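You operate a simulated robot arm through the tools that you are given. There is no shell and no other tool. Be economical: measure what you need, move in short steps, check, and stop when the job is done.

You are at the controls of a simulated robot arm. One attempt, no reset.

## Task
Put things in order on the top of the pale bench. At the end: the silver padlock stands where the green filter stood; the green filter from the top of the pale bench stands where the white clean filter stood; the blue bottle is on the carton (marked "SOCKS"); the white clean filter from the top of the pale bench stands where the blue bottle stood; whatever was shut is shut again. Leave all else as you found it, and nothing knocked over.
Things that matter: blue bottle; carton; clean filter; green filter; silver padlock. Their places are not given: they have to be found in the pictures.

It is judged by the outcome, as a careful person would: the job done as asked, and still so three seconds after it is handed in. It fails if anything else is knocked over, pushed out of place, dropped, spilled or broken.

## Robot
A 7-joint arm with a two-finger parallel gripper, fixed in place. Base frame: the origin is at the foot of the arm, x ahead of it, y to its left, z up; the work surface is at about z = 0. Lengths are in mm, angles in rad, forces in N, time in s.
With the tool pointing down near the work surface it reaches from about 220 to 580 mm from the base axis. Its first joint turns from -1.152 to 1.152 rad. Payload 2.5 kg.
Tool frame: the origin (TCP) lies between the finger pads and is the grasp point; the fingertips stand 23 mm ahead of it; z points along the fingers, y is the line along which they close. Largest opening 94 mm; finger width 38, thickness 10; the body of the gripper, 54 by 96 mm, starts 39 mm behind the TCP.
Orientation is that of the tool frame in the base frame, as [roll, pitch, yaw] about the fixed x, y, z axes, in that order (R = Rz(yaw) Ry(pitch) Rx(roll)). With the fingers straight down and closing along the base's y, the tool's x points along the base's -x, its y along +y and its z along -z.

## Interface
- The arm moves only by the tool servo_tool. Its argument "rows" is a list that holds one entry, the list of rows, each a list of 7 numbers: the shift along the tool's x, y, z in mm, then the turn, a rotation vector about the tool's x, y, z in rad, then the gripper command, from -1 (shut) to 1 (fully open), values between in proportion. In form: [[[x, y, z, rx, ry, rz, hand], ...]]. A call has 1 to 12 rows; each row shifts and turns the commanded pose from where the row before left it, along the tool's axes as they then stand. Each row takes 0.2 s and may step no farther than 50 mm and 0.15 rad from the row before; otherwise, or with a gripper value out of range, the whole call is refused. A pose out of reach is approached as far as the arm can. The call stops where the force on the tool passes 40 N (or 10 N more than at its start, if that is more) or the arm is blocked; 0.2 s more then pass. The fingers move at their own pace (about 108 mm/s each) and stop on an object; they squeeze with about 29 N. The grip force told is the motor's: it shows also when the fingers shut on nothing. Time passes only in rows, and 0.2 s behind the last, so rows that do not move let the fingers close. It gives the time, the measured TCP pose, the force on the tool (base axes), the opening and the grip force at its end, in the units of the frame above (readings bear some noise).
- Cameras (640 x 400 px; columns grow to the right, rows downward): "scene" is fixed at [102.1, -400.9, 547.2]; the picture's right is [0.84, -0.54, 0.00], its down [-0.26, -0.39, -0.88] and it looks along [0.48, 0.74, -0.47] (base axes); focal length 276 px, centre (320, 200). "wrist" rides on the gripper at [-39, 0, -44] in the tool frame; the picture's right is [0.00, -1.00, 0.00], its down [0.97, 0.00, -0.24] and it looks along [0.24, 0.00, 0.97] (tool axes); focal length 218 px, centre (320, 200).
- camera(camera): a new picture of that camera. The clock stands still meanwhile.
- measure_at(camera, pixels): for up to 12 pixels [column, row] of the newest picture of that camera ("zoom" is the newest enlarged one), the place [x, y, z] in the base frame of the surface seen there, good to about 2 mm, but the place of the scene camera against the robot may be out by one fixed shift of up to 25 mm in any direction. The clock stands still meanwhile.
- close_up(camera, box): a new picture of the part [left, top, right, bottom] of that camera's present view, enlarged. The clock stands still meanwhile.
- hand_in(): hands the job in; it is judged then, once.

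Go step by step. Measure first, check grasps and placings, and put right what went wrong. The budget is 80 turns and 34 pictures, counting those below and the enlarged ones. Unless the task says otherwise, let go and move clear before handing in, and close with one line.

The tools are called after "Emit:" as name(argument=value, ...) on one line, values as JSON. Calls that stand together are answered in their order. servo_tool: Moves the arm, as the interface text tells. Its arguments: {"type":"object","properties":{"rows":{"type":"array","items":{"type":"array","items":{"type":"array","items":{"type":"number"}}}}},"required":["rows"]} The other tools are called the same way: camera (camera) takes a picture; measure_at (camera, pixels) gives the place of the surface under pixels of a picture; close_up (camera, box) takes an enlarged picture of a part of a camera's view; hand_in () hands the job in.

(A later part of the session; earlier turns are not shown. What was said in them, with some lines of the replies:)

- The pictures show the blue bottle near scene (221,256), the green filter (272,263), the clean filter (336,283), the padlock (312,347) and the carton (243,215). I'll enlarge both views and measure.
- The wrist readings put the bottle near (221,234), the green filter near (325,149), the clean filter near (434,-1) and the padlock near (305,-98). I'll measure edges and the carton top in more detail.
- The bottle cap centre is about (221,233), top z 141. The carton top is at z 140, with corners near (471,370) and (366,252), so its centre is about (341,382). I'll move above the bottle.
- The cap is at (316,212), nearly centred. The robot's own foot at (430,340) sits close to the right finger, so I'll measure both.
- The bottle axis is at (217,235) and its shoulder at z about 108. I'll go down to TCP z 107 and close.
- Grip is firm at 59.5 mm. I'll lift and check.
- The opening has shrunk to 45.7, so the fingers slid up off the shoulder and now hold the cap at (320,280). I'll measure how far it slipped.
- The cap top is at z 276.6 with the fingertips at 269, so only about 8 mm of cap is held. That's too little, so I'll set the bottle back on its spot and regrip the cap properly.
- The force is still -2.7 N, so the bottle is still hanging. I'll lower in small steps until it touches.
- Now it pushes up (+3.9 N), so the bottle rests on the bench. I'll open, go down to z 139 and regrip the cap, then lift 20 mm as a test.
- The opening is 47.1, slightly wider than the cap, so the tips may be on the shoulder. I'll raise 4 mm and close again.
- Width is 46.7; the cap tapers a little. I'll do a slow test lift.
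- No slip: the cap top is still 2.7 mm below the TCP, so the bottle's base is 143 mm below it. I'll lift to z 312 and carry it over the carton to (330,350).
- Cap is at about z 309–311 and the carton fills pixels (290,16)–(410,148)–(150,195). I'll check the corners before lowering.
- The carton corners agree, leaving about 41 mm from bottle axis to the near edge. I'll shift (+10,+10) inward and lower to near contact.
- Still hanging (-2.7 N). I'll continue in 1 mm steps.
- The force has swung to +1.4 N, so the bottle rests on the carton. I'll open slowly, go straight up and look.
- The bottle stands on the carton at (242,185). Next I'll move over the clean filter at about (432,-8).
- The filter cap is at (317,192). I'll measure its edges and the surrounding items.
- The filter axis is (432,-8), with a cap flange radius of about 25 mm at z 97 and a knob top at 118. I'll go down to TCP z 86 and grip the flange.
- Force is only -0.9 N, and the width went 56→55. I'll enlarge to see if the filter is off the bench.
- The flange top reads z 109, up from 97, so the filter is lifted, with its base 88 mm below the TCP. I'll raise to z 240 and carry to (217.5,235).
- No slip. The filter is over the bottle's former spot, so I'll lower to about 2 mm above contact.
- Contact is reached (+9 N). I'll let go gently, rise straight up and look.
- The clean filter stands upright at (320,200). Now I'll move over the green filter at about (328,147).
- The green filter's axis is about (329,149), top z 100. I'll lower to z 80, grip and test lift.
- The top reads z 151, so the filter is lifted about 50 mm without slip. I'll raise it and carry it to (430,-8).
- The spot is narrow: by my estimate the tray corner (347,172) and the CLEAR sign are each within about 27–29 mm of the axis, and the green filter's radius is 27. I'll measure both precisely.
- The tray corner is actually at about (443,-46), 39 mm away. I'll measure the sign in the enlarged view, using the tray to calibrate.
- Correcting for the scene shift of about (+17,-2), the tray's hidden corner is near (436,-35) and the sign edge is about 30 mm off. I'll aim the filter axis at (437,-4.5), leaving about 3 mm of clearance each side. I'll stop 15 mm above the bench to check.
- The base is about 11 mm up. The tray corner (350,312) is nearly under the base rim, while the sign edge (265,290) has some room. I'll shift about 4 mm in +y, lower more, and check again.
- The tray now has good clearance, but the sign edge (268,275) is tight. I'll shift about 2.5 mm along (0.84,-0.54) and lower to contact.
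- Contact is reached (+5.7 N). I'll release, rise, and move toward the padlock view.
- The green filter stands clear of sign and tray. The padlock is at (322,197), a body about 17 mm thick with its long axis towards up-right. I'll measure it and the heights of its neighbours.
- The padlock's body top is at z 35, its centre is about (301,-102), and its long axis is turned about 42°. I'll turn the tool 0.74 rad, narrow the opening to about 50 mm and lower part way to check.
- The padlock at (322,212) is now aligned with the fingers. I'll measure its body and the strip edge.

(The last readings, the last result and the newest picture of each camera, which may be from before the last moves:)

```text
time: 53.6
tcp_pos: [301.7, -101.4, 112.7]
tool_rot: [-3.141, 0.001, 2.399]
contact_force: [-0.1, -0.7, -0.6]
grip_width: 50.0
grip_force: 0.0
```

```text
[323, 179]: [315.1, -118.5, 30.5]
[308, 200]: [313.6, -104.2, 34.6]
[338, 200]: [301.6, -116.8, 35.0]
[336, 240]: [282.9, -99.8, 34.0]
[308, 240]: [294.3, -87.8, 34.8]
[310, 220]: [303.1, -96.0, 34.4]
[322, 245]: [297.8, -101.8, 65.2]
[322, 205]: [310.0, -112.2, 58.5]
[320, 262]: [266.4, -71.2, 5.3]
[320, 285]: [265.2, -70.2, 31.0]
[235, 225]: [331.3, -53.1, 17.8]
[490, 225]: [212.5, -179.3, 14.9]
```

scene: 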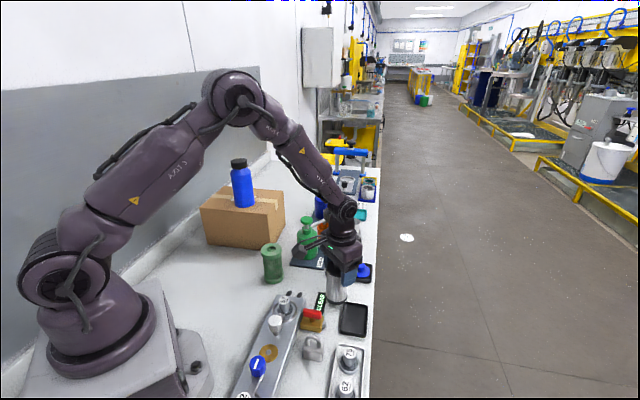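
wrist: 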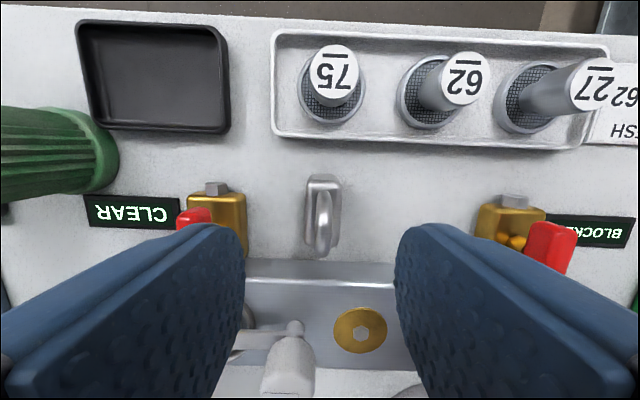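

The body top is at z 35 and the shackle top at z 65. Going to TCP z 33 keeps the gripper body 7 mm above the shackle. I'll lower, close and test lift.

Emit:
servo_tool(rows=[[[0, -1.5, 30, 0, 0, 0, 0.06], [0, 0, 30, 0, 0, 0, 0.06], [0, 0, 15, 0, 0, 0, 0.06], [0, 0, 4.5, 0, 0, 0, 0.06], [0, 0, 0, 0, 0, 0, 0.06], [0, 0, 0, 0, 0, 0, -1], [0, 0, 0, 0, 0, 0, -1], [0, 0, 0, 0, 0, 0, -1]]])

Emit:
servo_tool(rows=[[[0, 0, -5, 0, 0, 0, -1], [0, 0, -15, 0, 0, 0, -1], [0, 0, -30, 0, 0, 0, -1], [0, 0, 0, 0, 0, 0, -1]]])

Emit:
close_up(camera="scene", box=[250, 240, 400, 380])

```text
time: 55.4
tcp_pos: [300.9, -103.1, 32.6]
tool_rot: [-3.141, 0.0, 2.402]
contact_force: [-0.8, -0.1, 0.2]
grip_width: 21.6
grip_force: 28.7
```

```text
time: 56.4
tcp_pos: [299.1, -103.6, 82.8]
tool_rot: [3.141, 0.002, 2.403]
contact_force: [-0.5, 0.4, -1.6]
grip_width: 21.8
grip_force: 29.1
```

```text
2.86 times, centred on (325, 310) of scene
```

zoom: 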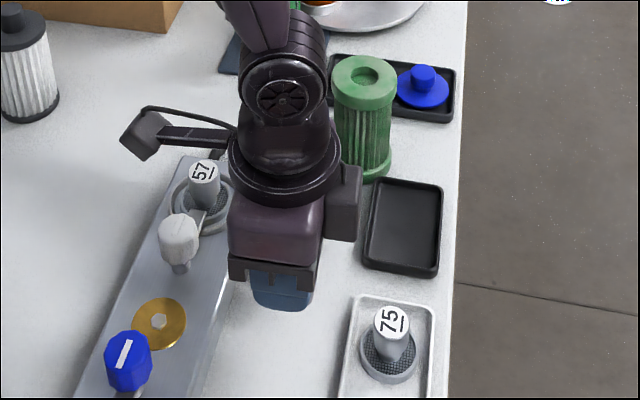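

The padlock is held (21.8 mm, -1.6 N). I'll raise it, carry it to (329,149) and lower it to just above the bench.

Emit:
servo_tool(rows=[[[0, 0, -35, 0, 0, 0, -1], [0, 0, -40, 0, 0, 0, -1], [0, 0, -30, 0, 0, 0, -1], [10, 14, 0, 0, 0, 0, -1], [22, 31, 0, 0, 0, 0, -1], [24, 33, 0, 0, 0, 0, -1], [24, 33, 0, 0, 0, 0, -1], [24, 33, 0, 0, 0, 0, -1], [22, 31, 0, 0, 0, 0, -1], [14, 20, 0, 0, 0, 0, -1], [8, 12, 0, 0, 0, 0, -1], [0, 0, 0, 0, 0, 0, -1]]])

Emit:
servo_tool(rows=[[[0, 0, 30, 0, 0, 0, -1], [0, 0, 40, 0, 0, 0, -1], [0, 0, 40, 0, 0, 0, -1], [0, 0, 26, 0, 0, 0, -1], [0, 0, 8, 0, 0, 0, -1], [0, 0, 2, 0, 0, 0, -1], [0, 0, 0, 0, 0, 0, -1]]])

```text
time: 59.0
tcp_pos: [327.8, 150.9, 187.9]
tool_rot: [-3.141, 0.0, 2.401]
contact_force: [-0.6, 1.1, -0.2]
grip_width: 21.4
grip_force: 28.8
```

```text
time: 60.6
tcp_pos: [329.0, 151.4, 41.2]
tool_rot: [3.141, 0.0, 2.403]
contact_force: [0.1, 0.9, -1.2]
grip_width: 21.5
grip_force: 29.1
```

Still gripped at z 41. I'll lower to contact near z 33.

Emit:
servo_tool(rows=[[[0, 0, 4, 0, 0, 0, -1], [0, 0, 2, 0, 0, 0, -1], [0, 0, 0, 0, 0, 0, -1]]])

Emit:
servo_tool(rows=[[[0, 0, 1, 0, 0, 0, -1], [0, 0, 0, 0, 0, 0, -1]]])

Emit:
servo_tool(rows=[[[0, 0, 1, 0, 0, 0, -1], [0, 0, 0, 0, 0, 0, -1]]])

```text
time: 61.4
tcp_pos: [330.3, 150.4, 36.9]
tool_rot: [3.141, 0.0, 2.401]
contact_force: [-0.5, -0.1, -1.5]
grip_width: 21.6
grip_force: 28.9
```

```text
time: 62.0
tcp_pos: [330.8, 150.1, 34.6]
tool_rot: [3.142, -0.001, 2.403]
contact_force: [0.5, -0.1, -2.0]
grip_width: 21.7
grip_force: 29.2
```

```text
time: 62.6
tcp_pos: [330.2, 151.1, 33.5]
tool_rot: [-3.141, 0.001, 2.401]
contact_force: [-0.1, -1.0, -1.9]
grip_width: 21.6
grip_force: 28.8
```

Emit:
servo_tool(rows=[[[0, 0, 0.7, 0, 0, 0, -1], [0, 0, 0, 0, 0, 0, -1]]])

Emit:
servo_tool(rows=[[[0, 0, 0.7, 0, 0, 0, -1], [0, 0, 0, 0, 0, 0, -1]]])

```text
time: 63.2
tcp_pos: [330.0, 149.9, 32.2]
tool_rot: [-3.141, 0.0, 2.402]
contact_force: [0.4, 0.4, -1.5]
grip_width: 21.5
grip_force: 28.9
```

```text
time: 63.8
tcp_pos: [330.0, 150.6, 31.2]
tool_rot: [3.141, 0.0, 2.402]
contact_force: [0.4, 0.2, 0.4]
grip_width: 21.8
grip_force: 29.0
```

The weight has come off (+0.4 N), so the padlock touches the bench. I'll release, rise clear and check.

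Emit:
servo_tool(rows=[[[0, 0, 0, 0, 0, 0, -0.4], [0, 0, 0, 0, 0, 0, -0.1], [0, 0, 0, 0, 0, 0, 0.1], [0, 0, -20, 0, 0, 0, 0.1], [0, 0, -35, 0, 0, 0, 0.1], [0, 0, -45, 0, 0, 0, 0.1], [0, 0, -45, 0, 0, 0, 0.5], [0, 0, -45, 0, 0, 0, 1], [0, 0, -45, 0, 0, 0, 1], [0, 0, -45, 0, 0, 0, 1], [0, 0, 0, 0, 0, 0, 1]]])

Emit:
camera(camera="scene")

Emit:
camera(camera="wrist")

```text
time: 66.2
tcp_pos: [331.5, 149.3, 310.7]
tool_rot: [-3.14, 0.0, 2.402]
contact_force: [0.5, -0.6, -0.6]
grip_width: 93.8
grip_force: 0.1
```

```text
3 pictures are left
```

scene: 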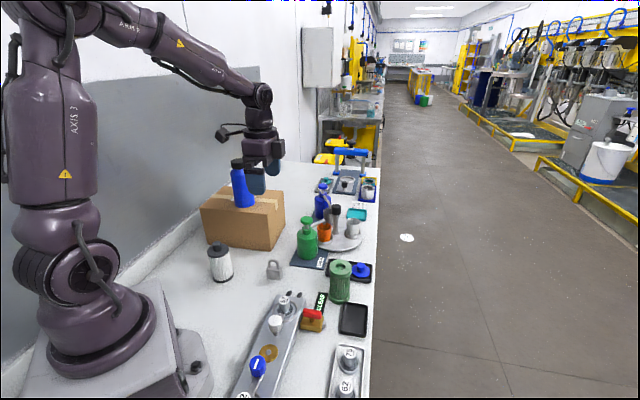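

```text
2 pictures are left
```

wrist: 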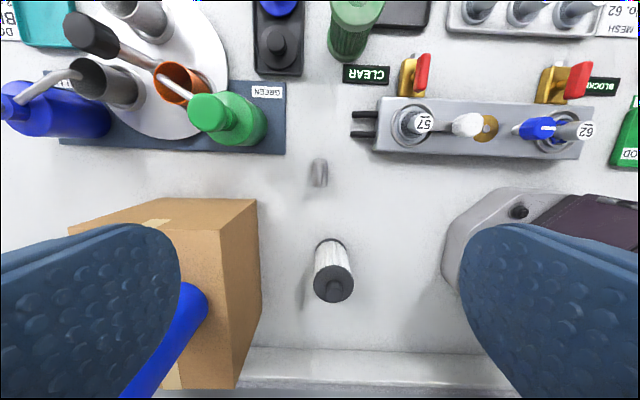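

Both pictures show everything standing in its place: bottle on carton (242,187), clean filter (220,263), padlock (274,269), green filter (340,281). Nothing else looks disturbed and the gripper is clear, so I'll hand in.

Emit:
hand_in()

```text
The job is handed in.
```

The job is handed in: the bottle is on the carton, and the clean filter and padlock are in their new places. The green filter is about 1 cm off the clean filter's exact spot, to clear the CLEAR sign and the tray, and nothing was knocked over.
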